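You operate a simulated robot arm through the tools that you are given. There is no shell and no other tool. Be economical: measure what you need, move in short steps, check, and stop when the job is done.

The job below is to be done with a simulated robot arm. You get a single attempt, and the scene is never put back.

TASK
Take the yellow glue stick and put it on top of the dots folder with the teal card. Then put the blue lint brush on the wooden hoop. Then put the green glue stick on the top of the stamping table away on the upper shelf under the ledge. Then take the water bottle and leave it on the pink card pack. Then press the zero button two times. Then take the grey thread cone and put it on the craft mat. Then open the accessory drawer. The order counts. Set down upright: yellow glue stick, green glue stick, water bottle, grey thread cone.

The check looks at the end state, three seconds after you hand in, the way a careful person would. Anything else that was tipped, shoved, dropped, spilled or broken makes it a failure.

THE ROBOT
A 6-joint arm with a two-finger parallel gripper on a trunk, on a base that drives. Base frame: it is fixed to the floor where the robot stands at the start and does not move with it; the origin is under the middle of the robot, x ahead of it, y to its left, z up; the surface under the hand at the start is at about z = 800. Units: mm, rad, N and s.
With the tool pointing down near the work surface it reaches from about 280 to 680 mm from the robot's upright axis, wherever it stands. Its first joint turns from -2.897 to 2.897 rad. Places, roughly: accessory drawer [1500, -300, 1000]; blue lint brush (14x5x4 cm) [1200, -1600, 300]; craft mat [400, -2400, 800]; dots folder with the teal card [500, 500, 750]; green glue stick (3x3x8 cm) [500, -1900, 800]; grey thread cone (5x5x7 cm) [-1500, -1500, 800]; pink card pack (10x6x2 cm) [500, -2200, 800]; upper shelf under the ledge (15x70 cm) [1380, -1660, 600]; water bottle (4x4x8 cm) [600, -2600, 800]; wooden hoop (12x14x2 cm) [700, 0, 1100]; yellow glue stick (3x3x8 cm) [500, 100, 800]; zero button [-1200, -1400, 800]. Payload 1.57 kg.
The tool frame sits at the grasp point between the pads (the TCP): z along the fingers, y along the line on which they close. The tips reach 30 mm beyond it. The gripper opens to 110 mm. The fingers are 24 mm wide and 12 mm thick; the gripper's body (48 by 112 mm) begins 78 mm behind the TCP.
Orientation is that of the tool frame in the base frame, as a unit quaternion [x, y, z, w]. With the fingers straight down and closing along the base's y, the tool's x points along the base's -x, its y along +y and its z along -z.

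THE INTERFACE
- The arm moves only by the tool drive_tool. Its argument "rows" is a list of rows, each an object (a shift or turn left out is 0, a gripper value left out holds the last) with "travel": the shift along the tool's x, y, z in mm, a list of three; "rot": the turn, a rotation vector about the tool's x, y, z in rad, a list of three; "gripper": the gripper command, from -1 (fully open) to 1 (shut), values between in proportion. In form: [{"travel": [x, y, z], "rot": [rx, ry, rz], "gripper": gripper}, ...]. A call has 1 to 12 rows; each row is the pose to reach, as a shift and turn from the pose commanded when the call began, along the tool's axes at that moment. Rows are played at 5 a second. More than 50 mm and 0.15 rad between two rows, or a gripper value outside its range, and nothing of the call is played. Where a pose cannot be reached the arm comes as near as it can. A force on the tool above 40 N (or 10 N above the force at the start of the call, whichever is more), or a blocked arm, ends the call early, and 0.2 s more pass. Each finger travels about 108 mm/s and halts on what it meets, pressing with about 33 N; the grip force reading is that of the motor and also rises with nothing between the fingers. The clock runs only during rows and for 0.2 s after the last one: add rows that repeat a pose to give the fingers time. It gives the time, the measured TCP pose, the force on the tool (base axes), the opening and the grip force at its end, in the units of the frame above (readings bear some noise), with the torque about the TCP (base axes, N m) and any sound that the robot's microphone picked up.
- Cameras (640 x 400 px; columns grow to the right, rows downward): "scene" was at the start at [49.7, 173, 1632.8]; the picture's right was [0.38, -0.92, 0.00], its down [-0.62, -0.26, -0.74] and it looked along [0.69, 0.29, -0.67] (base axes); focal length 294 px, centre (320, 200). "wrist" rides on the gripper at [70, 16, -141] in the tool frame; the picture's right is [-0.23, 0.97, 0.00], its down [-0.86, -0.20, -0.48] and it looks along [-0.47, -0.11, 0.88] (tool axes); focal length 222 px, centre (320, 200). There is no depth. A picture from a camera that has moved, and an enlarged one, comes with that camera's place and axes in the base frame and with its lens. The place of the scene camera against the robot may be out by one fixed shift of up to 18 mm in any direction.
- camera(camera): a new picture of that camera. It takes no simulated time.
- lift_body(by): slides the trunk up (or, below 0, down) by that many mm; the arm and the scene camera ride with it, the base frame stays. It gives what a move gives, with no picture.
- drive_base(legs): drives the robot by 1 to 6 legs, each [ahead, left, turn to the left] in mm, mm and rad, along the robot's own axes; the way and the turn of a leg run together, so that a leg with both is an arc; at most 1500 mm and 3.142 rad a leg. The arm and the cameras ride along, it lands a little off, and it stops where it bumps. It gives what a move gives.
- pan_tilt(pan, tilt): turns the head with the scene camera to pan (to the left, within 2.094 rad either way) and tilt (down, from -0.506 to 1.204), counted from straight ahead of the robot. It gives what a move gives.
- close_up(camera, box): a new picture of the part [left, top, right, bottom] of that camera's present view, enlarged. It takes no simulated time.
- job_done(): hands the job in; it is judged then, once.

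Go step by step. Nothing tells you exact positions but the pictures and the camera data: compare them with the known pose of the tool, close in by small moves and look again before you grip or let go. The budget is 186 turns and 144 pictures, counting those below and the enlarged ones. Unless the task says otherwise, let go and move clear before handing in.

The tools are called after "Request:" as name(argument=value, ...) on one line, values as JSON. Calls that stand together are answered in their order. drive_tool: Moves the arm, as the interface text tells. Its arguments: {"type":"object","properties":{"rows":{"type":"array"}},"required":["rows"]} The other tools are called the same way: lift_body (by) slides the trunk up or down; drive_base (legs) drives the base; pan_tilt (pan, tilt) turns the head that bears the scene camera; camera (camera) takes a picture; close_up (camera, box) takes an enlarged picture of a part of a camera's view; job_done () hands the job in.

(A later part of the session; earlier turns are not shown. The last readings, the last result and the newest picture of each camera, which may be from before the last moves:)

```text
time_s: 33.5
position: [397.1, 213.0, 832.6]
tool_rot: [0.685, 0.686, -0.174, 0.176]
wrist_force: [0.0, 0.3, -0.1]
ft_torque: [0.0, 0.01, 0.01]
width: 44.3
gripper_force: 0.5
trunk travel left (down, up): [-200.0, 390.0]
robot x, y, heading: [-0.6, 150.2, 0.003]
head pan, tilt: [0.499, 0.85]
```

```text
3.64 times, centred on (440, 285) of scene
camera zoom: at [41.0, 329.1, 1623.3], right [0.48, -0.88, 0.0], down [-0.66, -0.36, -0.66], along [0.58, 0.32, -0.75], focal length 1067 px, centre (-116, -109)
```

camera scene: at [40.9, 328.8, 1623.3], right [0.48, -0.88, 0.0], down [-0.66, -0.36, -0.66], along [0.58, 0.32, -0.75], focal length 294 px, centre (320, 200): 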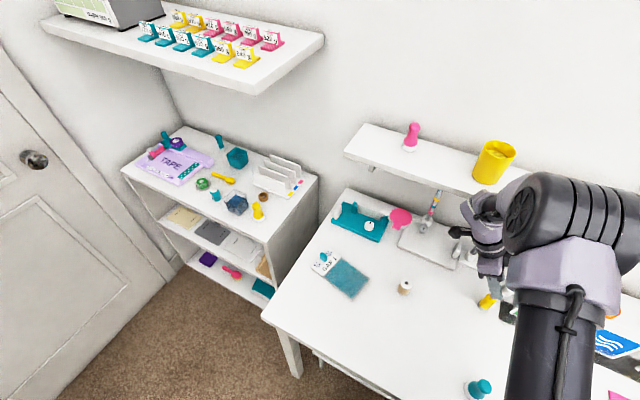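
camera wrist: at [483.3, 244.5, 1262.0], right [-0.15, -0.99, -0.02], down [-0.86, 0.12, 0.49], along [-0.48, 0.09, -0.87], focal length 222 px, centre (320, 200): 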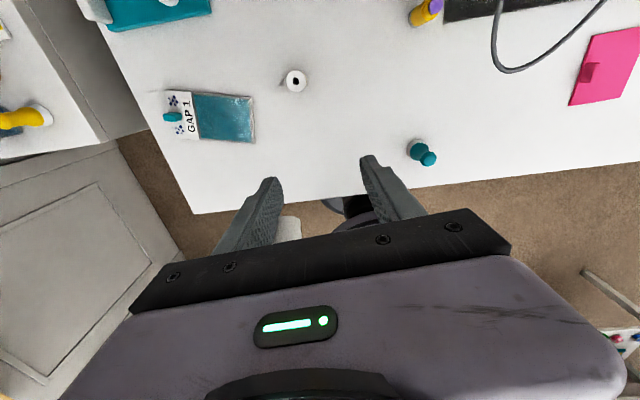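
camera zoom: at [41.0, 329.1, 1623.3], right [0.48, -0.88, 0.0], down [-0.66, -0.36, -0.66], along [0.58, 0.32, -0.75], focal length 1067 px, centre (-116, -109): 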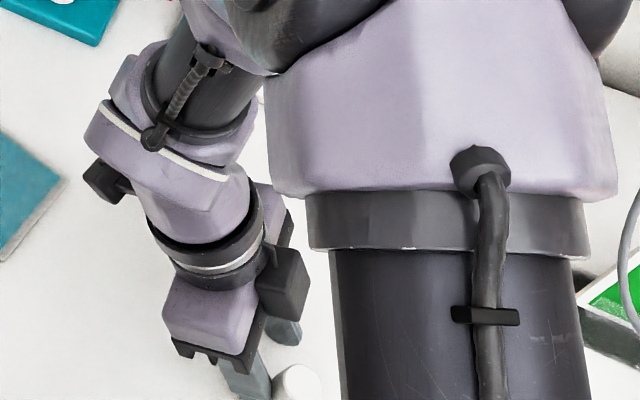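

Request:
drive_tool(rows=[{"gripper": -1}, {"gripper": -1}, {"gripper": -1}, {"gripper": 0.2}, {"gripper": -1}, {"gripper": 0.2}, {"gripper": -1}, {"gripper": -1}, {"gripper": -1}, {"gripper": -1}])

Request:
close_up(camera="scene", box=[360, 260, 520, 370])

Request:
camera(camera="wrist")

```text
time_s: 35.7
position: [396.8, 213.6, 831.6]
tool_rot: [0.685, 0.685, -0.174, 0.175]
wrist_force: [0.1, 0.7, -0.4]
ft_torque: [-0.01, -0.03, 0.02]
width: 109.9
gripper_force: 0.0
trunk travel left (down, up): [-200.0, 390.0]
robot x, y, heading: [1.2, 150.4, 0.002]
head pan, tilt: [0.499, 0.85]
```

```text
3.64 times, centred on (440, 315) of scene
camera zoom: at [41.1, 328.8, 1623.3], right [0.48, -0.88, 0.0], down [-0.66, -0.36, -0.66], along [0.58, 0.32, -0.75], focal length 1067 px, centre (-116, -218)
```

zoom: 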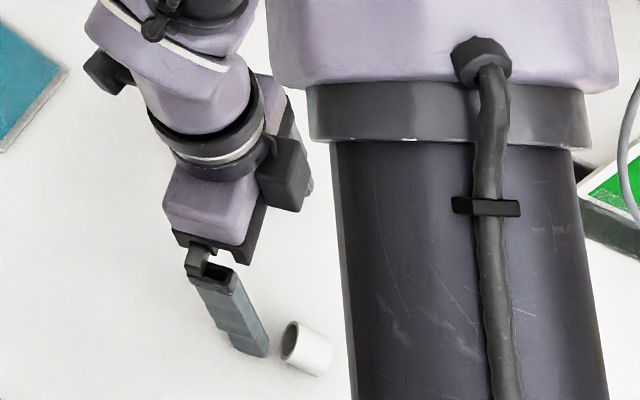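

```text
102 pictures are left
camera wrist: at [413.4, 342.2, 921.6], right [0.97, -0.2, 0.11], down [-0.2, -0.52, 0.83], along [-0.11, -0.83, -0.55], focal length 222 px, centre (320, 200)
```

wrist: 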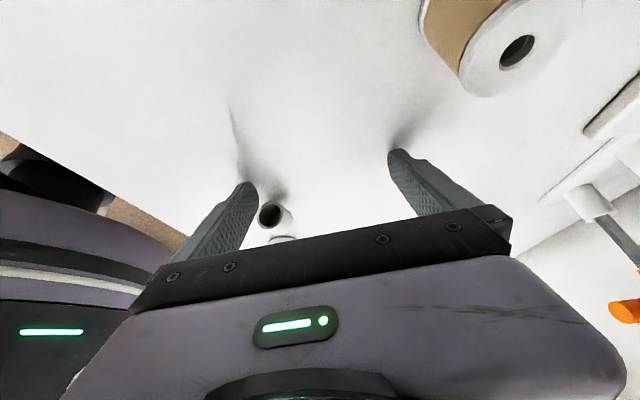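

The cap came loose and lies on its side on the table. I retreat and locate it.

Request:
drive_tool(rows=[{"travel": [5, 0, -30]}, {"travel": [5, 0, -70]}, {"travel": [5, 0, -110]}, {"travel": [5, 0, -150]}, {"travel": [5, 0, -150]}])

Request:
camera(camera="wrist")

Request:
camera(camera="scene")

```text
time_s: 36.9
position: [396.7, 286.7, 964.1]
tool_rot: [0.685, 0.686, -0.174, 0.175]
wrist_force: [0.7, 0.3, -0.6]
ft_torque: [0.02, 0.02, 0.0]
width: 110.1
gripper_force: 0.0
trunk travel left (down, up): [-200.0, 390.0]
robot x, y, heading: [-0.7, 150.8, -0.0]
head pan, tilt: [0.499, 0.85]
```

```text
101 pictures are left
camera wrist: at [414.4, 416.3, 1051.8], right [0.97, -0.2, 0.11], down [-0.2, -0.52, 0.83], along [-0.11, -0.83, -0.55], focal length 222 px, centre (320, 200)
```

wrist: 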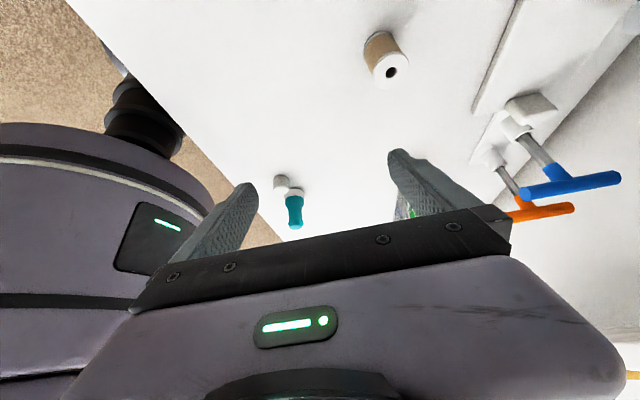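

```text
100 pictures are left
camera scene: at [41.3, 328.8, 1623.2], right [0.48, -0.88, 0.0], down [-0.66, -0.36, -0.66], along [0.58, 0.32, -0.75], focal length 294 px, centre (320, 200)
```

scene: 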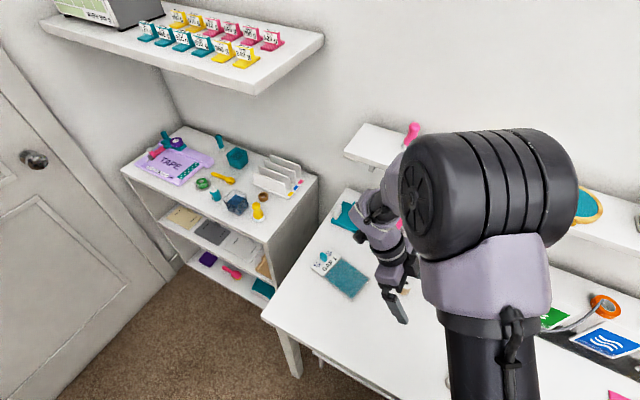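

Request:
close_up(camera="wrist", box=[230, 150, 350, 240])

Request:
drive_tool(rows=[{"travel": [5, 0, -150]}])

Request:
close_up(camera="wrist", box=[230, 150, 350, 240])

```text
4.44 times, centred on (290, 195) of wrist
camera zoom: at [414.4, 416.3, 1051.8], right [0.97, -0.2, 0.11], down [-0.2, -0.52, 0.83], along [-0.11, -0.83, -0.55], focal length 987 px, centre (453, 222)
```

zoom: 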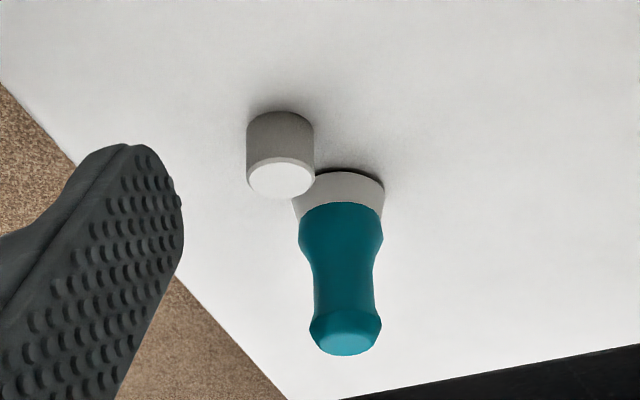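

```text
refused: row 1 steps farther than a row can; nothing moved
```

```text
4.44 times, centred on (290, 195) of wrist
camera zoom: at [414.4, 416.3, 1051.8], right [0.97, -0.2, 0.11], down [-0.2, -0.52, 0.83], along [-0.11, -0.83, -0.55], focal length 987 px, centre (453, 222)
```

zoom: 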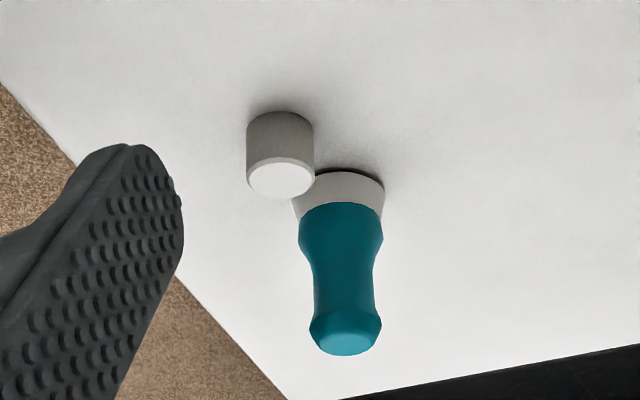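

The cap tumbled upright, closed end up. My estimates disagree in a way that suggests the table is lower than z = 800, so I'll touch it with closed fingertips on a free patch to measure it.

Request:
drive_tool(rows=[{"travel": [0, 0, 29], "rot": [0, 0.125, 0], "gripper": 1}, {"travel": [-2, 0, 58], "rot": [0, 0.25, 0], "gripper": 1}, {"travel": [-4, 0, 87], "rot": [0, 0.375, 0], "gripper": 1}, {"travel": [-5, 0, 116], "rot": [0, 0.5, 0], "gripper": 1}, {"travel": [-5, 0, 116], "rot": [0, 0.5, 0], "gripper": 1}])

Request:
drive_tool(rows=[{"travel": [0, 0, 15]}, {"travel": [0, 0, 30]}, {"travel": [0, 0, 36]}, {"travel": [0, 0, 42]}, {"travel": [0, 0, 48]}, {"travel": [0, 0, 54]}, {"travel": [0, 0, 60]}, {"travel": [0, 0, 66]}, {"travel": [0, 0, 72]}, {"travel": [0, 0, 78]}])

```text
time_s: 38.1
position: [397.0, 226.6, 863.3]
tool_rot: [0.707, 0.707, 0.001, 0.001]
wrist_force: [-0.8, -0.5, -0.9]
ft_torque: [-0.01, -0.01, -0.02]
width: 0.1
gripper_force: 20.7
trunk travel left (down, up): [-200.0, 390.0]
robot x, y, heading: [2.2, 150.2, 0.002]
head pan, tilt: [0.499, 0.85]
```

```text
time_s: 38.9
position: [397.7, 227.8, 829.6]
tool_rot: [0.707, 0.707, 0.003, 0.001]
wrist_force: [-7.9, -2.9, 30.0]
ft_torque: [-0.3, 0.34, 0.23]
width: 0.0
gripper_force: 21.1
trunk travel left (down, up): [-200.0, 390.0]
robot x, y, heading: [-2.2, 151.6, 0.002]
head pan, tilt: [0.499, 0.85]
stopped in row 4: the force on the tool passed its limit at 49 N (the readings are from after the stop); the commanded pose is now the measured one
```

The table is indeed at z ≈ 800. New plan: grip the capless barrel (now the widest part), stand it on the folder, and put the cap back on there in the open. I rise and re-measure the stick.

Request:
drive_tool(rows=[{"travel": [0, 0, -40], "gripper": 1}, {"travel": [0, 0, -80], "gripper": 0.5}, {"travel": [-5, 30, -120], "gripper": 0}, {"travel": [-10, 60, -160], "gripper": -0.3}, {"travel": [-15, 90, -200], "gripper": -0.3}, {"travel": [-20, 120, -230], "gripper": -0.3}, {"travel": [-25, 142, -250], "gripper": -0.3}, {"travel": [-25, 142, -250], "gripper": -0.3}])

Request:
close_up(camera="wrist", box=[220, 80, 460, 240])

Request:
camera(camera="scene")

```text
refused: row 3 steps farther than a row can; nothing moved
```

```text
2.50 times, centred on (340, 160) of wrist
camera zoom: at [412.2, 297.4, 970.1], right [0.97, -0.23, 0.0], down [-0.2, -0.86, 0.48], along [-0.1, -0.47, -0.88], focal length 555 px, centre (270, 300)
```

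zoom: 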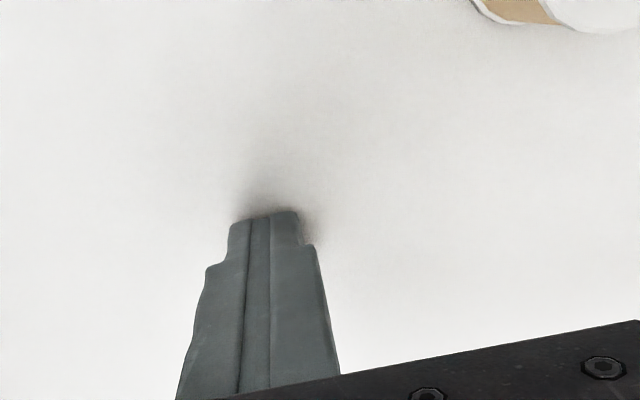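

```text
96 pictures are left
camera scene: at [38.5, 328.2, 1623.8], right [0.48, -0.88, 0.0], down [-0.66, -0.36, -0.66], along [0.58, 0.32, -0.75], focal length 294 px, centre (320, 200)
```

scene: 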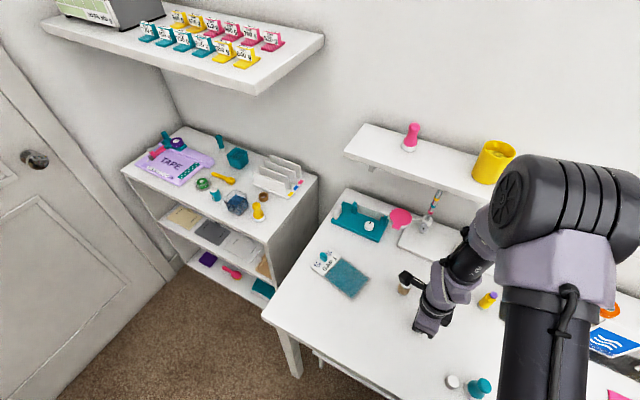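

Request:
drive_tool(rows=[{"travel": [0, 0, -35]}, {"travel": [0, 0, -70], "gripper": 0.5}, {"travel": [-5, 25, -105], "gripper": 0}, {"travel": [-10, 50, -140], "gripper": -0.3}, {"travel": [-15, 75, -175], "gripper": -0.3}, {"travel": [-20, 100, -210], "gripper": -0.3}, {"travel": [-25, 125, -240], "gripper": -0.3}, {"travel": [-25, 142, -250], "gripper": -0.3}])

Request:
close_up(camera="wrist", box=[260, 80, 440, 200])

```text
time_s: 40.7
position: [540.0, 200.8, 1079.1]
tool_rot: [0.707, 0.707, 0.0, 0.002]
wrist_force: [-0.6, -0.3, 0.3]
ft_torque: [0.0, 0.02, -0.02]
width: 71.5
gripper_force: 0.1
trunk travel left (down, up): [-200.0, 390.0]
robot x, y, heading: [2.5, 149.1, -0.001]
head pan, tilt: [0.499, 0.85]
```

```text
3.33 times, centred on (350, 140) of wrist
camera zoom: at [556.0, 271.4, 1219.4], right [0.97, -0.23, 0.0], down [-0.2, -0.86, 0.48], along [-0.11, -0.47, -0.88], focal length 740 px, centre (220, 400)
```

zoom: 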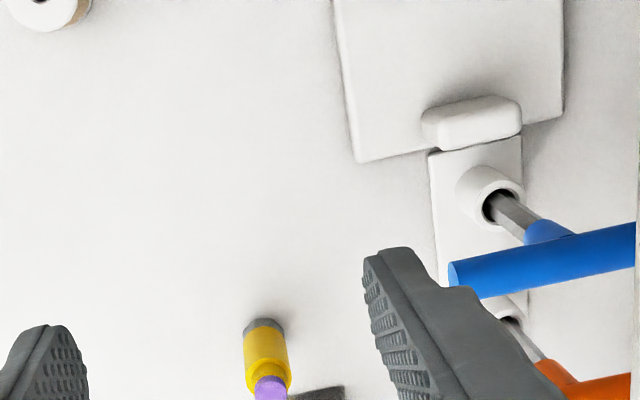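

Stick stands at (540, 87). I approach with a smaller tilt (0.25) to grip the barrel low.

Request:
drive_tool(rows=[{"travel": [-20, 0, 29], "rot": [0, -0.0625, 0], "gripper": 0.05}, {"travel": [-40, 0, 58], "rot": [0, -0.125, 0], "gripper": 0.05}, {"travel": [-60, 0, 87], "rot": [0, -0.1875, 0], "gripper": 0.05}, {"travel": [-79, 0, 115], "rot": [0, -0.25, 0], "gripper": 0.05}, {"travel": [-79, 0, 115], "rot": [0, -0.25, 0], "gripper": 0.05}])

Request:
close_up(camera="wrist", box=[220, 80, 420, 230])

```text
time_s: 41.9
position: [538.2, 124.9, 962.2]
tool_rot: [0.701, 0.702, -0.087, 0.09]
wrist_force: [0.1, -0.8, 1.0]
ft_torque: [-0.02, 0.02, 0.01]
width: 52.4
gripper_force: 0.0
trunk travel left (down, up): [-200.0, 390.0]
robot x, y, heading: [-0.9, 152.8, 0.001]
head pan, tilt: [0.499, 0.85]
```

```text
2.67 times, centred on (320, 155) of wrist
camera zoom: at [555.2, 227.5, 1080.2], right [0.97, -0.22, 0.06], down [-0.2, -0.71, 0.67], along [-0.11, -0.67, -0.74], focal length 592 px, centre (320, 320)
```

zoom: 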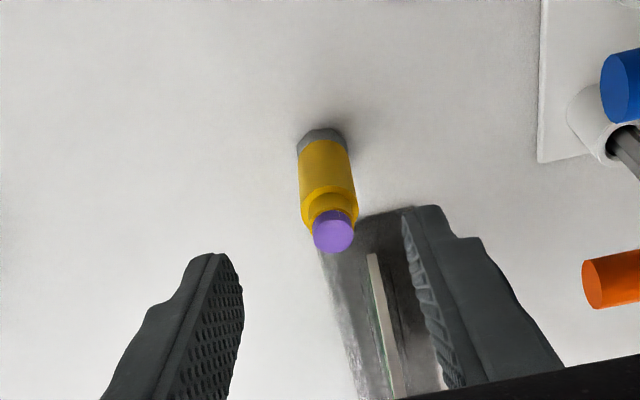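

Request:
drive_tool(rows=[{"travel": [-1, 1, 40]}, {"travel": [-2, 2, 80]}, {"travel": [-3, 2.8, 110]}, {"travel": [-3, 2.8, 129]}, {"travel": [-3, 2.8, 129]}])

Request:
close_up(camera="wrist", box=[220, 80, 420, 230])

```text
time_s: 43.1
position: [543.1, 87.6, 839.5]
tool_rot: [0.702, 0.701, -0.087, 0.089]
wrist_force: [0.2, 0.5, -0.1]
ft_torque: [-0.04, 0.01, 0.02]
width: 52.4
gripper_force: 0.1
trunk travel left (down, up): [-200.0, 390.0]
robot x, y, heading: [-2.5, 150.6, -0.0]
head pan, tilt: [0.499, 0.85]
```

```text
2.67 times, centred on (320, 155) of wrist
camera zoom: at [559.1, 192.1, 957.6], right [0.97, -0.22, 0.06], down [-0.2, -0.71, 0.67], along [-0.11, -0.67, -0.74], focal length 592 px, centre (320, 320)
```

zoom: 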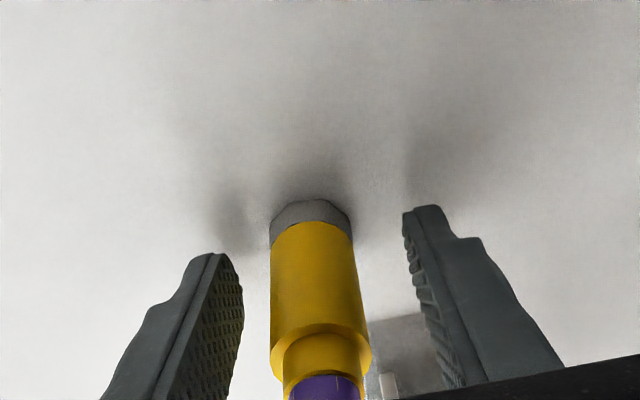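

Request:
drive_tool(rows=[{"gripper": 0.4}, {"gripper": 0.6}, {"gripper": 1}, {"gripper": 1}, {"gripper": 1}])

Request:
close_up(camera="wrist", box=[220, 80, 420, 230])

```text
time_s: 44.3
position: [543.1, 88.6, 839.9]
tool_rot: [0.702, 0.701, -0.088, 0.089]
wrist_force: [-0.1, -0.4, 0.1]
ft_torque: [-0.03, 0.0, 0.01]
width: 24.1
gripper_force: 32.8
trunk travel left (down, up): [-200.0, 390.0]
robot x, y, heading: [-0.0, 150.5, -0.002]
head pan, tilt: [0.499, 0.85]
```

```text
2.67 times, centred on (320, 155) of wrist
camera zoom: at [559.1, 192.2, 957.9], right [0.97, -0.22, 0.06], down [-0.2, -0.71, 0.67], along [-0.11, -0.67, -0.74], focal length 592 px, centre (320, 320)
```

zoom: 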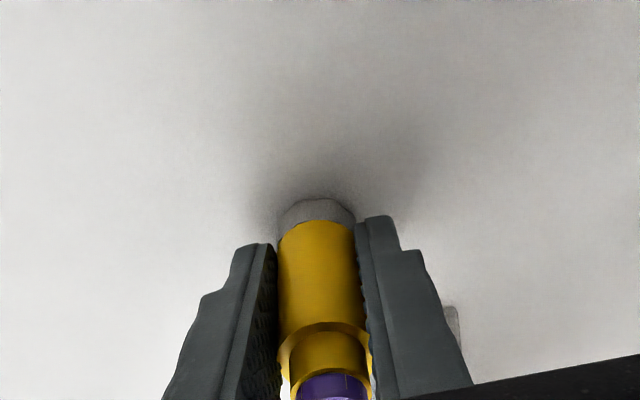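

Barrel gripped (24 mm), no snap. I lift out along the tool axis and carry it, same tilt, over the folder.

Request:
drive_tool(rows=[{"travel": [0, 0, -8]}, {"travel": [0, 0, -45]}, {"travel": [0, 0, -90]}, {"travel": [0, 0, -130]}, {"travel": [40, -13, -140]}, {"travel": [81, -26, -149]}, {"travel": [122, -39, -159]}, {"travel": [163, -52, -168]}, {"travel": [204, -65, -178]}, {"travel": [245, -78, -188]}, {"travel": [285, -91, -197]}, {"travel": [325, -104, -207]}])

Request:
camera(camera="wrist")

Request:
camera(camera="scene")

```text
time_s: 46.9
position: [438.2, 455.2, 957.9]
tool_rot: [0.702, 0.702, -0.087, 0.089]
wrist_force: [-0.2, -0.2, -0.1]
ft_torque: [-0.02, 0.0, -0.02]
width: 23.9
gripper_force: 32.8
trunk travel left (down, up): [-200.0, 390.0]
robot x, y, heading: [-2.1, 149.5, 0.0]
head pan, tilt: [0.499, 0.85]
```

```text
91 pictures are left
camera wrist: at [454.8, 558.3, 1076.4], right [0.97, -0.22, 0.06], down [-0.2, -0.71, 0.67], along [-0.11, -0.67, -0.74], focal length 222 px, centre (320, 200)
```

wrist: 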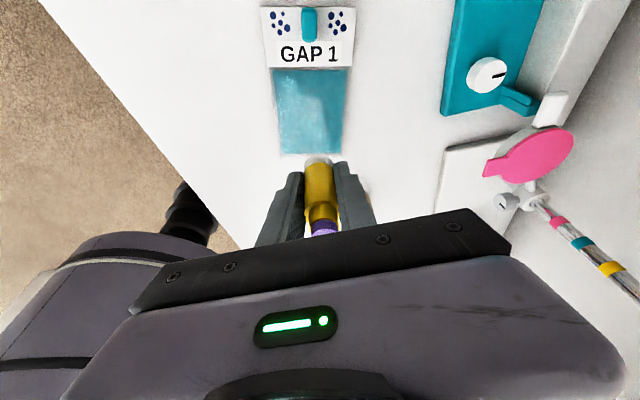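

```text
90 pictures are left
camera scene: at [41.0, 329.6, 1623.2], right [0.48, -0.88, 0.0], down [-0.66, -0.36, -0.66], along [0.58, 0.32, -0.75], focal length 294 px, centre (320, 200)
```

scene: 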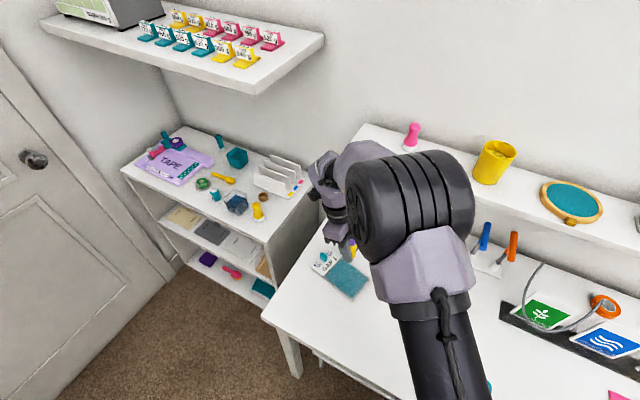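

Request:
drive_tool(rows=[{"travel": [9, -1, 36]}, {"travel": [18, -1, 72]}, {"travel": [25, -1, 98]}, {"travel": [26.4, -1, 103.5]}, {"travel": [26.4, -1, 103.5]}])

Request:
close_up(camera="wrist", box=[220, 80, 420, 230])

```text
time_s: 48.1
position: [437.6, 453.1, 851.0]
tool_rot: [0.701, 0.702, -0.086, 0.09]
wrist_force: [-0.8, -0.1, -0.9]
ft_torque: [0.03, -0.02, -0.05]
width: 23.4
gripper_force: 33.1
trunk travel left (down, up): [-200.0, 390.0]
robot x, y, heading: [0.7, 151.9, -0.001]
head pan, tilt: [0.499, 0.85]
```

```text
2.67 times, centred on (320, 155) of wrist
camera zoom: at [453.9, 557.2, 969.7], right [0.97, -0.22, 0.06], down [-0.2, -0.71, 0.67], along [-0.11, -0.67, -0.74], focal length 592 px, centre (320, 320)
```

zoom: 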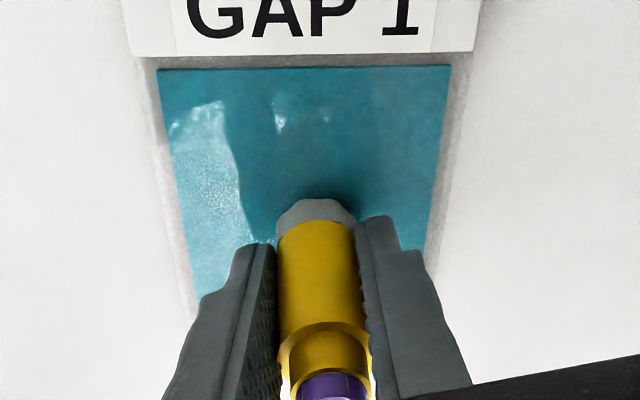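

Request:
drive_tool(rows=[{"travel": [0.6, 0, 2.4]}, {"travel": [1, 0, 4]}, {"travel": [1.5, 0, 6]}, {"travel": [1.5, 0, 6]}])

```text
time_s: 49.1
position: [437.9, 452.8, 849.4]
tool_rot: [0.703, 0.701, -0.085, 0.089]
wrist_force: [1.0, -0.1, 29.6]
ft_torque: [-0.16, 0.13, 0.09]
width: 23.9
gripper_force: 32.6
trunk travel left (down, up): [-200.0, 390.0]
robot x, y, heading: [-5.8, 150.6, 0.003]
head pan, tilt: [0.499, 0.85]
```

Contact at TCP z ≈ 850. I relieve the load a little and open.

Request:
drive_tool(rows=[{"travel": [-0.9, 0, -3.7]}, {"travel": [-0.9, 0, -3.7]}, {"travel": [-0.9, 0, -3.7], "gripper": 0.45}, {"travel": [-0.9, 0, -3.7], "gripper": 0.3}, {"travel": [-0.9, 0, -3.7], "gripper": 0.1}, {"travel": [-0.9, 0, -3.7], "gripper": 0.0}])

Request:
close_up(camera="wrist", box=[220, 80, 420, 230])

```text
time_s: 50.5
position: [438.0, 454.2, 849.2]
tool_rot: [0.701, 0.702, -0.087, 0.089]
wrist_force: [0.5, -0.7, 0.1]
ft_torque: [-0.03, 0.01, 0.02]
width: 55.3
gripper_force: 0.1
trunk travel left (down, up): [-200.0, 390.0]
robot x, y, heading: [2.3, 151.6, -0.002]
head pan, tilt: [0.499, 0.85]
```

```text
2.67 times, centred on (320, 155) of wrist
camera zoom: at [453.9, 557.7, 968.6], right [0.97, -0.22, 0.06], down [-0.2, -0.71, 0.67], along [-0.11, -0.67, -0.74], focal length 592 px, centre (320, 320)
```

zoom: 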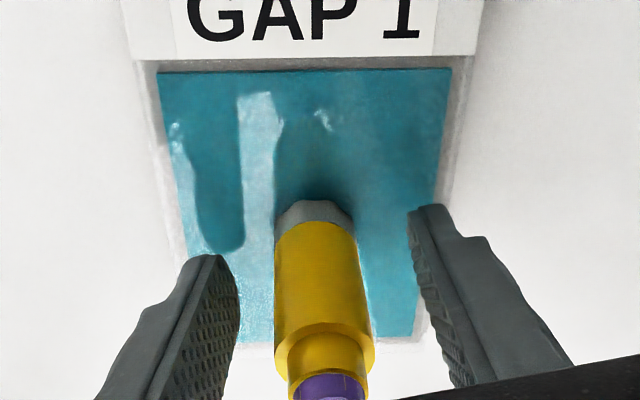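

Yellow stick stands on the folder. I back off and go for the cap near (316, 135).

Request:
drive_tool(rows=[{"travel": [0, 0, -40]}, {"travel": [0, 0, -80]}, {"travel": [0, 0, -120]}, {"travel": [-10, 0, -150], "rot": [0, 0.08, 0]}, {"travel": [-40, -15, -160], "rot": [0, 0.16, 0]}, {"travel": [-80, -30, -160], "rot": [0, 0.25, 0]}, {"travel": [-120, -45, -155], "rot": [0, 0.25, 0]}, {"travel": [-160, -60, -150], "rot": [0, 0.25, 0]}, {"travel": [-200, -75, -145], "rot": [0, 0.25, 0]}, {"travel": [-240, -90, -140], "rot": [0, 0.25, 0]}, {"travel": [-265, -108, -130], "rot": [0, 0.25, 0]}])

Request:
camera(camera="wrist")

Request:
camera(camera="scene")

```text
time_s: 52.9
position: [326.1, 227.0, 1043.8]
tool_rot: [0.707, 0.707, 0.002, 0.001]
wrist_force: [-0.6, -0.8, 0.1]
ft_torque: [0.01, -0.05, 0.03]
width: 55.0
gripper_force: 0.0
trunk travel left (down, up): [-200.0, 390.0]
robot x, y, heading: [1.7, 148.1, 0.002]
head pan, tilt: [0.499, 0.85]
```

```text
87 pictures are left
camera wrist: at [342.7, 298.6, 1182.1], right [0.97, -0.23, 0.0], down [-0.2, -0.86, 0.48], along [-0.11, -0.47, -0.88], focal length 222 px, centre (320, 200)
```

wrist: 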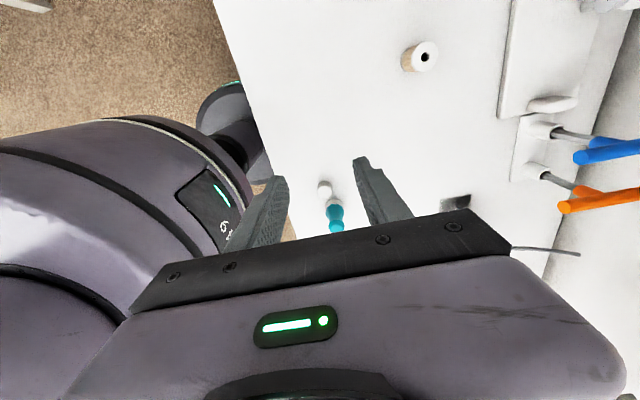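

```text
86 pictures are left
camera scene: at [40.7, 328.4, 1623.3], right [0.48, -0.88, 0.0], down [-0.66, -0.36, -0.66], along [0.58, 0.32, -0.75], focal length 294 px, centre (320, 200)
```

scene: 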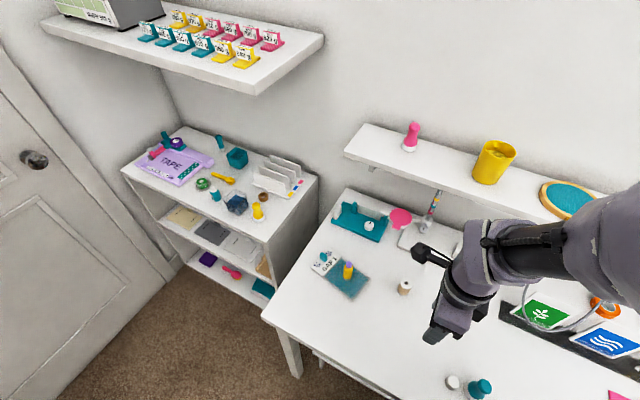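

Request:
drive_tool(rows=[{"travel": [-31, -4, 30]}, {"travel": [-62, -8, 60]}, {"travel": [-93, -12, 90]}, {"travel": [-93, -12, 130]}, {"travel": [-93, -12, 144]}, {"travel": [-93, -12, 144]}])

Request:
close_up(camera="wrist", box=[220, 80, 420, 230])

```text
time_s: 54.3
position: [318.0, 137.5, 896.3]
tool_rot: [0.707, 0.708, 0.002, 0.001]
wrist_force: [-0.4, -0.1, 0.5]
ft_torque: [-0.01, 0.0, 0.0]
width: 55.1
gripper_force: 0.0
trunk travel left (down, up): [-200.0, 390.0]
robot x, y, heading: [1.8, 151.2, 0.004]
head pan, tilt: [0.499, 0.85]
```

```text
2.67 times, centred on (320, 155) of wrist
camera zoom: at [333.8, 207.8, 1036.6], right [0.97, -0.23, 0.0], down [-0.2, -0.86, 0.48], along [-0.11, -0.47, -0.88], focal length 592 px, centre (320, 320)
```

zoom: 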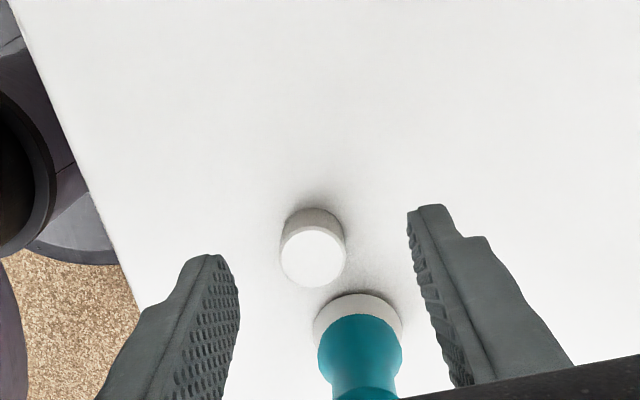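

Request:
drive_tool(rows=[{"travel": [-13.5, -5, 15]}, {"travel": [-13.5, -5, 40]}, {"travel": [-13.5, -5, 62]}, {"travel": [-13.5, -5, 62]}, {"travel": [-13.5, -5, 62], "gripper": 0.4}, {"travel": [-13.5, -5, 62], "gripper": 0.6}, {"travel": [-13.5, -5, 62], "gripper": 1}, {"travel": [-13.5, -5, 62], "gripper": 1}, {"travel": [-13.5, -5, 62], "gripper": 1}])

Request:
close_up(camera="wrist", box=[220, 80, 420, 230])

```text
time_s: 56.3
position: [313.4, 123.0, 834.5]
tool_rot: [0.707, 0.707, 0.001, 0.001]
wrist_force: [-0.3, -0.8, -0.1]
ft_torque: [-0.01, 0.03, 0.01]
width: 24.3
gripper_force: 33.0
trunk travel left (down, up): [-200.0, 390.0]
robot x, y, heading: [1.7, 151.0, -0.001]
head pan, tilt: [0.499, 0.85]
```

```text
2.67 times, centred on (320, 155) of wrist
camera zoom: at [329.0, 193.4, 974.1], right [0.97, -0.23, 0.0], down [-0.2, -0.86, 0.48], along [-0.11, -0.47, -0.88], focal length 592 px, centre (320, 320)
```

zoom: 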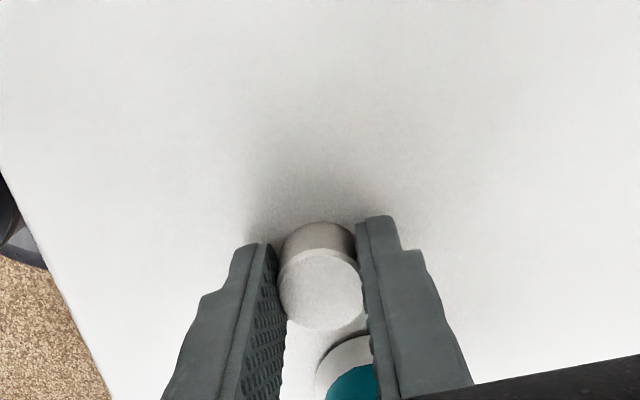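

Cap gripped squarely. I lift it and carry it above the stick.

Request:
drive_tool(rows=[{"travel": [0, 0, -40]}, {"travel": [0, 0, -80]}, {"travel": [10, 4, -117]}, {"travel": [50, 19, -117]}, {"travel": [90, 34, -117]}, {"travel": [130, 49, -117]}, {"travel": [170, 64, -117]}, {"travel": [210, 78, -117]}, {"travel": [250, 93, -117]}, {"travel": [290, 108, -117]}, {"travel": [329, 122.6, -117]}, {"travel": [329, 122.6, -117]}])

Request:
close_up(camera="wrist", box=[220, 80, 420, 230])

Request:
close_up(camera="scene", box=[290, 200, 450, 310])

```text
time_s: 58.9
position: [436.2, 453.7, 952.6]
tool_rot: [0.707, 0.707, 0.002, 0.002]
wrist_force: [0.3, 0.4, -0.2]
ft_torque: [-0.02, 0.0, -0.01]
width: 24.3
gripper_force: 32.9
trunk travel left (down, up): [-200.0, 390.0]
robot x, y, heading: [0.5, 151.8, -0.001]
head pan, tilt: [0.499, 0.85]
```

```text
2.67 times, centred on (320, 155) of wrist
camera zoom: at [452.5, 523.8, 1092.8], right [0.97, -0.23, 0.0], down [-0.2, -0.86, 0.48], along [-0.11, -0.47, -0.88], focal length 592 px, centre (320, 320)
```

zoom: 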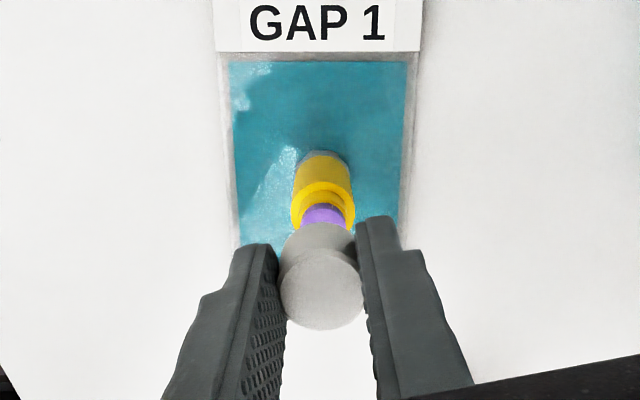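

```text
3.64 times, centred on (370, 255) of scene
camera zoom: at [41.1, 328.5, 1623.3], right [0.48, -0.88, 0.0], down [-0.66, -0.36, -0.66], along [0.58, 0.32, -0.75], focal length 1067 px, centre (138, 0)
```

zoom: 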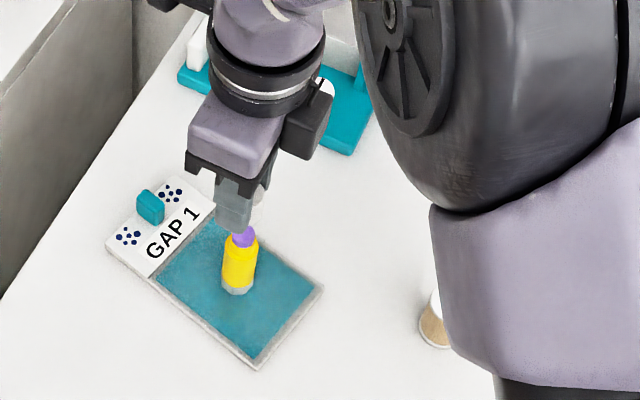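

Request:
drive_tool(rows=[{"travel": [-4, 2, 10]}, {"travel": [-4, 2, 25]}, {"travel": [-4, 2, 34]}, {"travel": [-4, 2, 34]}])

Request:
close_up(camera="wrist", box=[260, 110, 380, 200])

Request:
close_up(camera="scene", box=[310, 230, 410, 300])

```text
time_s: 59.9
position: [437.4, 449.2, 918.5]
tool_rot: [0.707, 0.707, 0.001, 0.001]
wrist_force: [0.5, -0.1, 0.0]
ft_torque: [-0.01, -0.02, -0.03]
width: 24.2
gripper_force: 32.7
trunk travel left (down, up): [-200.0, 390.0]
robot x, y, heading: [-4.3, 150.1, 0.001]
head pan, tilt: [0.499, 0.85]
```

```text
4.44 times, centred on (320, 155) of wrist
camera zoom: at [453.3, 520.0, 1059.3], right [0.97, -0.23, 0.0], down [-0.2, -0.86, 0.48], along [-0.11, -0.47, -0.88], focal length 987 px, centre (320, 400)
```

zoom: 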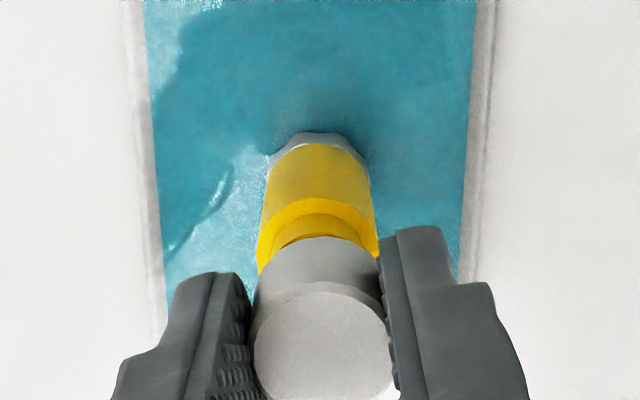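

```text
5.71 times, centred on (360, 265) of scene
camera zoom: at [41.2, 328.8, 1623.3], right [0.48, -0.88, 0.0], down [-0.66, -0.36, -0.66], along [0.58, 0.32, -0.75], focal length 1677 px, centre (91, -171)
```

zoom: 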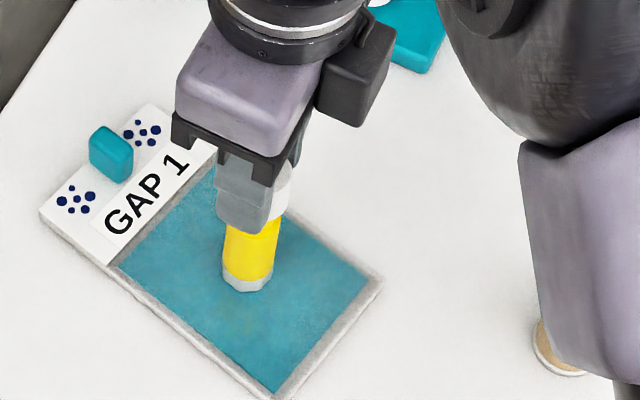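

Alignment looks within about 1–2 mm. I lower slowly to seat the cap.

Request:
drive_tool(rows=[{"travel": [-0.5, 0, 4]}, {"travel": [-0.5, 0, 8]}, {"travel": [-0.5, 0, 12]}, {"travel": [-0.5, 0, 15]}, {"travel": [-0.5, 0, 18]}])

Request:
close_up(camera="wrist", box=[260, 110, 380, 200])

```text
time_s: 61.1
position: [435.6, 446.6, 902.2]
tool_rot: [0.707, 0.707, 0.003, 0.001]
wrist_force: [2.9, 2.3, 29.2]
ft_torque: [0.32, -0.18, 0.0]
width: 25.0
gripper_force: 33.2
trunk travel left (down, up): [-200.0, 390.0]
robot x, y, heading: [0.2, 149.4, 0.003]
head pan, tilt: [0.499, 0.85]
```

```text
4.44 times, centred on (320, 155) of wrist
camera zoom: at [452.1, 517.7, 1042.7], right [0.97, -0.23, 0.01], down [-0.2, -0.86, 0.47], along [-0.1, -0.46, -0.88], focal length 987 px, centre (320, 400)
```

zoom: 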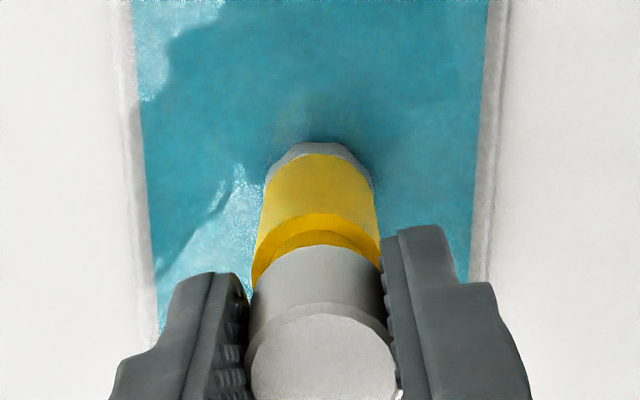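

The torque says the cap's rim rests on the neck on the +x/+y side, so I ease up, shift a little that way and try again.

Request:
drive_tool(rows=[{"travel": [0, 0, -4]}, {"travel": [2.5, 1.5, -4]}, {"travel": [2.5, 1.5, -1]}, {"travel": [2.5, 1.5, 2]}, {"travel": [2.5, 1.5, 2]}])

```text
time_s: 62.3
position: [437.2, 450.0, 898.2]
tool_rot: [0.707, 0.707, 0.001, 0.001]
wrist_force: [-0.5, 0.1, -0.3]
ft_torque: [0.01, 0.02, 0.01]
width: 24.4
gripper_force: 32.9
trunk travel left (down, up): [-200.0, 390.0]
robot x, y, heading: [0.5, 149.3, 0.001]
head pan, tilt: [0.499, 0.85]
```

It slips over the neck freely now. I continue down to seat it.

Request:
drive_tool(rows=[{"travel": [0, 0, 3]}, {"travel": [0, 0, 6]}, {"travel": [0, 0, 9]}, {"travel": [0, 0, 11]}, {"travel": [0, 0, 11]}])

Request:
close_up(camera="wrist", box=[260, 110, 380, 200])

```text
time_s: 63.1
position: [438.0, 451.3, 894.0]
tool_rot: [0.708, 0.707, 0.006, 0.001]
wrist_force: [-5.1, -3.6, 33.1]
ft_torque: [-0.23, 0.64, 0.05]
width: 24.7
gripper_force: 32.8
trunk travel left (down, up): [-200.0, 390.0]
robot x, y, heading: [0.8, 150.8, -0.001]
head pan, tilt: [0.499, 0.85]
stopped in row 4: the force on the tool passed its limit at 48 N (the readings are from after the stop); the commanded pose is now the measured one
```

```text
4.44 times, centred on (320, 155) of wrist
camera zoom: at [453.9, 521.0, 1035.7], right [0.97, -0.23, 0.01], down [-0.21, -0.86, 0.47], along [-0.1, -0.46, -0.88], focal length 987 px, centre (320, 400)
```

zoom: 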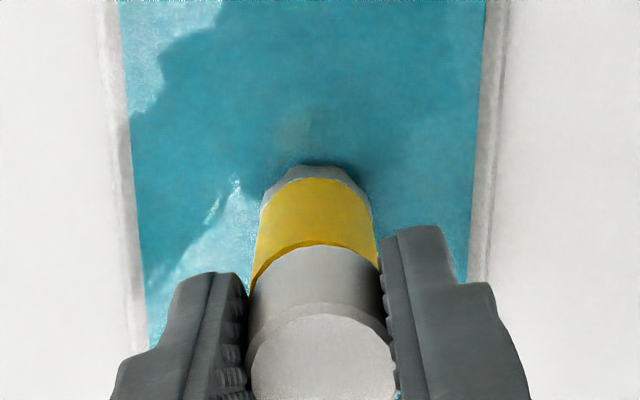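

The cap looks seated on the shoulder. I relieve and release.

Request:
drive_tool(rows=[{"travel": [0, 0, -0.5]}, {"travel": [0, 0, -1], "gripper": 0.5}, {"travel": [0, 0, -1], "gripper": 0.3}, {"travel": [0, 0, -1], "gripper": 0.1}, {"travel": [0, 0, -30], "gripper": 0}, {"travel": [0, 0, -70], "gripper": 0}, {"travel": [0, 0, -110], "gripper": 0}])

Request:
close_up(camera="wrist", box=[240, 80, 400, 200])

```text
time_s: 64.7
position: [437.6, 451.2, 1002.7]
tool_rot: [0.707, 0.708, 0.004, 0.002]
wrist_force: [-0.5, -0.1, 0.0]
ft_torque: [0.02, 0.01, 0.01]
width: 54.9
gripper_force: 0.0
trunk travel left (down, up): [-200.0, 390.0]
robot x, y, heading: [0.5, 149.5, 0.001]
head pan, tilt: [0.499, 0.85]
```

```text
3.33 times, centred on (320, 140) of wrist
camera zoom: at [453.4, 520.4, 1143.3], right [0.97, -0.23, 0.01], down [-0.2, -0.86, 0.47], along [-0.1, -0.46, -0.88], focal length 740 px, centre (320, 400)
```

zoom: 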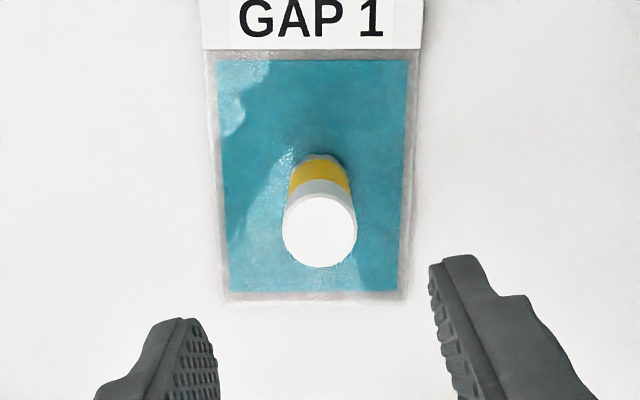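

The capped yellow stick stands upright on the folder. Next the lint brush: I raise the arm to a travel pose and survey the right side of the room.

Request:
drive_tool(rows=[{"travel": [-10, 0, -25], "rot": [0, 0, -0.143]}, {"travel": [-20, 0, -50], "rot": [0, 0, -0.286]}, {"travel": [-30, 0, -75], "rot": [0, 0, -0.428]}, {"travel": [-45, 0, -100], "rot": [0, 0, -0.571]}, {"travel": [-60, 0, -125], "rot": [0, 0, -0.714]}, {"travel": [-75, 0, -150], "rot": [0, 0, -0.857]}, {"travel": [-90, -10, -175], "rot": [0, 0, -1.0]}, {"travel": [-105, -20, -200], "rot": [0, 0, -1.143]}, {"travel": [-120, -30, -220], "rot": [0, 0, -1.285]}, {"travel": [-140, -40, -235], "rot": [0, 0, -1.428]}, {"travel": [-150, -50, -250], "rot": [0, 0, -1.571]}])

Request:
pan_tilt(pan=-1.2, tilt=0.5)

Request:
camera(camera="scene")

Request:
pan_tilt(pan=-2.05, tilt=0.5)

Request:
camera(camera="scene")

```text
time_s: 67.1
position: [388.0, 300.0, 1248.0]
tool_rot: [0.0, 1.0, 0.0, 0.0]
wrist_force: [0.8, -0.8, 0.5]
ft_torque: [-0.05, -0.02, 0.01]
width: 55.0
gripper_force: 0.2
trunk travel left (down, up): [-200.0, 390.0]
robot x, y, heading: [4.2, 149.2, 0.001]
head pan, tilt: [0.499, 0.85]
```

```text
time_s: 68.8
position: [388.8, 301.6, 1251.9]
tool_rot: [0.0, 1.0, 0.002, 0.004]
wrist_force: [-0.2, -0.9, -0.3]
ft_torque: [-0.02, -0.03, 0.03]
width: 54.9
gripper_force: 0.0
trunk travel left (down, up): [-200.0, 390.0]
robot x, y, heading: [4.1, 145.8, 0.001]
head pan, tilt: [-1.201, 0.499]
```

```text
76 pictures are left
camera scene: at [5.4, 206.6, 1653.2], right [-0.93, -0.36, 0.0], down [-0.17, 0.45, -0.88], along [0.32, -0.82, -0.48], focal length 294 px, centre (320, 200)
```

scene: 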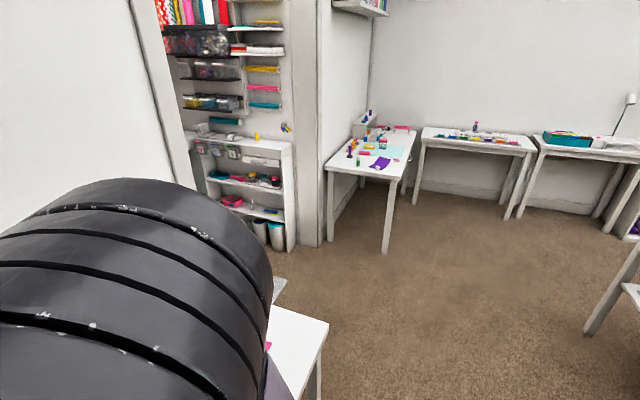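

```text
time_s: 70.0
position: [389.0, 301.4, 1252.3]
tool_rot: [0.0, 1.0, 0.002, 0.004]
wrist_force: [-0.4, 0.1, -0.5]
ft_torque: [0.03, 0.03, 0.0]
width: 54.9
gripper_force: 0.0
trunk travel left (down, up): [-200.0, 390.0]
robot x, y, heading: [-2.7, 150.7, -0.003]
head pan, tilt: [-2.051, 0.499]
```

```text
75 pictures are left
camera scene: at [-69.5, 210.6, 1653.2], right [-0.89, 0.46, 0.0], down [0.22, 0.42, -0.88], along [-0.4, -0.78, -0.48], focal length 294 px, centre (320, 200)
```

scene: 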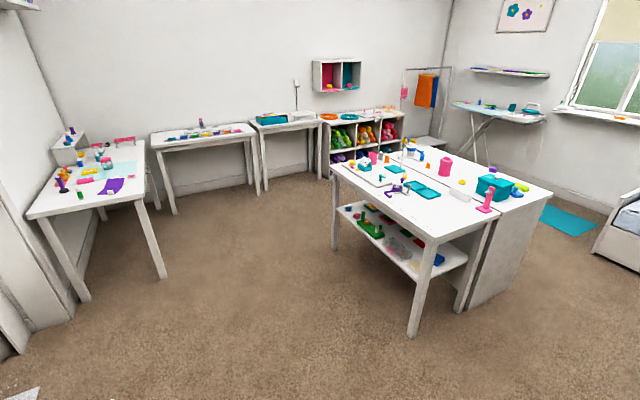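

The closet with the shelf unit is at the front right, the stamping table right, and the zero-button island behind. I back off from the table and drive toward the closet.

Request:
drive_base(legs=[[-250, 0, 0], [0, -1200, 0], [500, 0, 0]])

Request:
pan_tilt(pan=-0.6, tilt=0.6)

Request:
camera(camera="scene")

```text
time_s: 80.1
position: [639.5, -904.4, 1251.4]
tool_rot: [0.0, 1.0, 0.001, 0.004]
wrist_force: [-0.3, 0.9, 0.4]
ft_torque: [0.02, 0.04, 0.04]
width: 54.8
gripper_force: 0.0
trunk travel left (down, up): [-200.0, 390.0]
robot x, y, heading: [253.3, -1055.2, 0.001]
head pan, tilt: [-2.051, 0.499]
```

```text
time_s: 81.7
position: [637.8, -905.0, 1252.4]
tool_rot: [0.0, 1.0, 0.002, 0.003]
wrist_force: [0.7, 0.0, -0.5]
ft_torque: [0.02, 0.0, 0.01]
width: 54.9
gripper_force: 0.1
trunk travel left (down, up): [-200.0, 390.0]
robot x, y, heading: [249.8, -1057.9, -0.001]
head pan, tilt: [-0.6, 0.6]
```

```text
74 pictures are left
camera scene: at [295.2, -964.2, 1644.2], right [-0.57, -0.82, 0.0], down [-0.47, 0.32, -0.83], along [0.68, -0.47, -0.56], focal length 294 px, centre (320, 200)
```

scene: 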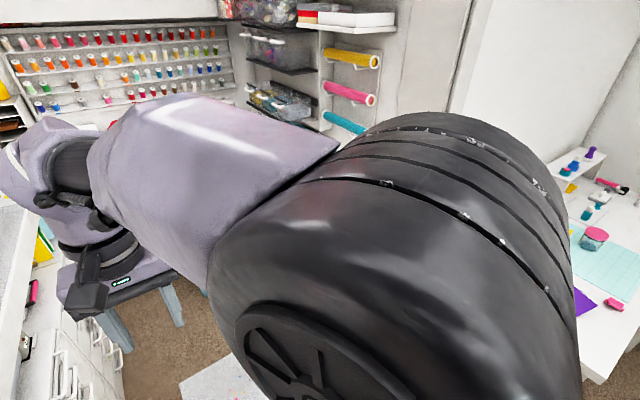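

Request:
drive_base(legs=[[0, 0, -1.571]])

Request:
pan_tilt(pan=1.0, tilt=0.6)

Request:
camera(camera="scene")

```text
time_s: 85.8
position: [405.5, -1439.8, 1251.6]
tool_rot: [0.703, 0.712, -0.001, 0.004]
wrist_force: [0.6, 0.2, -0.2]
ft_torque: [-0.03, -0.01, -0.03]
width: 54.9
gripper_force: 0.1
trunk travel left (down, up): [-200.0, 390.0]
robot x, y, heading: [249.4, -1055.9, -1.557]
head pan, tilt: [-0.6, 0.6]
```

```text
time_s: 87.5
position: [405.2, -1441.6, 1251.0]
tool_rot: [0.703, 0.711, -0.001, 0.004]
wrist_force: [0.6, -0.6, 0.0]
ft_torque: [0.0, 0.0, 0.01]
width: 54.8
gripper_force: 0.1
trunk travel left (down, up): [-200.0, 390.0]
robot x, y, heading: [247.2, -1054.5, -1.561]
head pan, tilt: [1.0, 0.6]
```

```text
73 pictures are left
camera scene: at [457.0, -1079.3, 1644.2], right [-0.53, -0.85, 0.0], down [-0.48, 0.3, -0.83], along [0.7, -0.44, -0.56], focal length 294 px, centre (320, 200)
```

scene: 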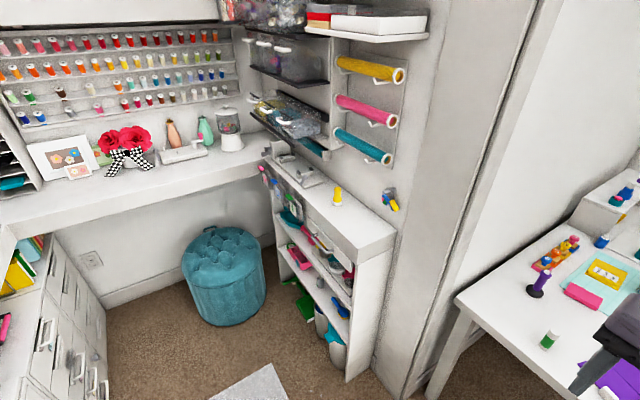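

Request:
close_up(camera="scene", box=[240, 150, 410, 390])

Request:
close_up(camera="scene", box=[440, 170, 640, 400])

```text
1.67 times, centred on (325, 270) of scene
camera zoom: at [457.0, -1079.3, 1644.2], right [-0.53, -0.85, 0.0], down [-0.48, 0.3, -0.83], along [0.7, -0.44, -0.56], focal length 489 px, centre (312, 83)
```

zoom: 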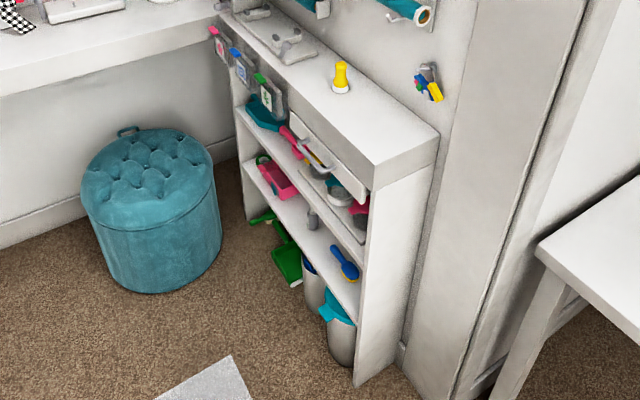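

```text
1.74 times, centred on (540, 285) of scene
camera zoom: at [457.0, -1079.3, 1644.2], right [-0.53, -0.85, 0.0], down [-0.48, 0.3, -0.83], along [0.7, -0.44, -0.56], focal length 510 px, centre (-63, 52)
```

zoom: 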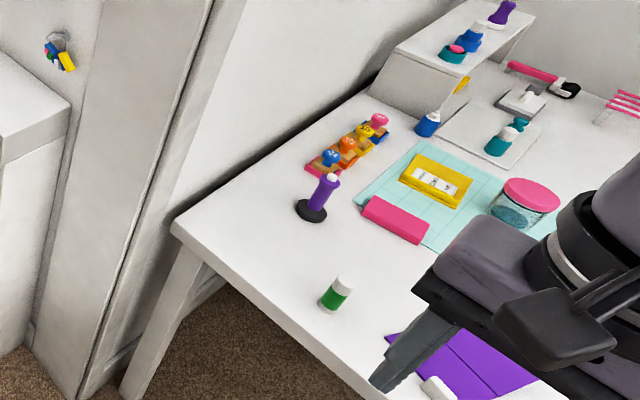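

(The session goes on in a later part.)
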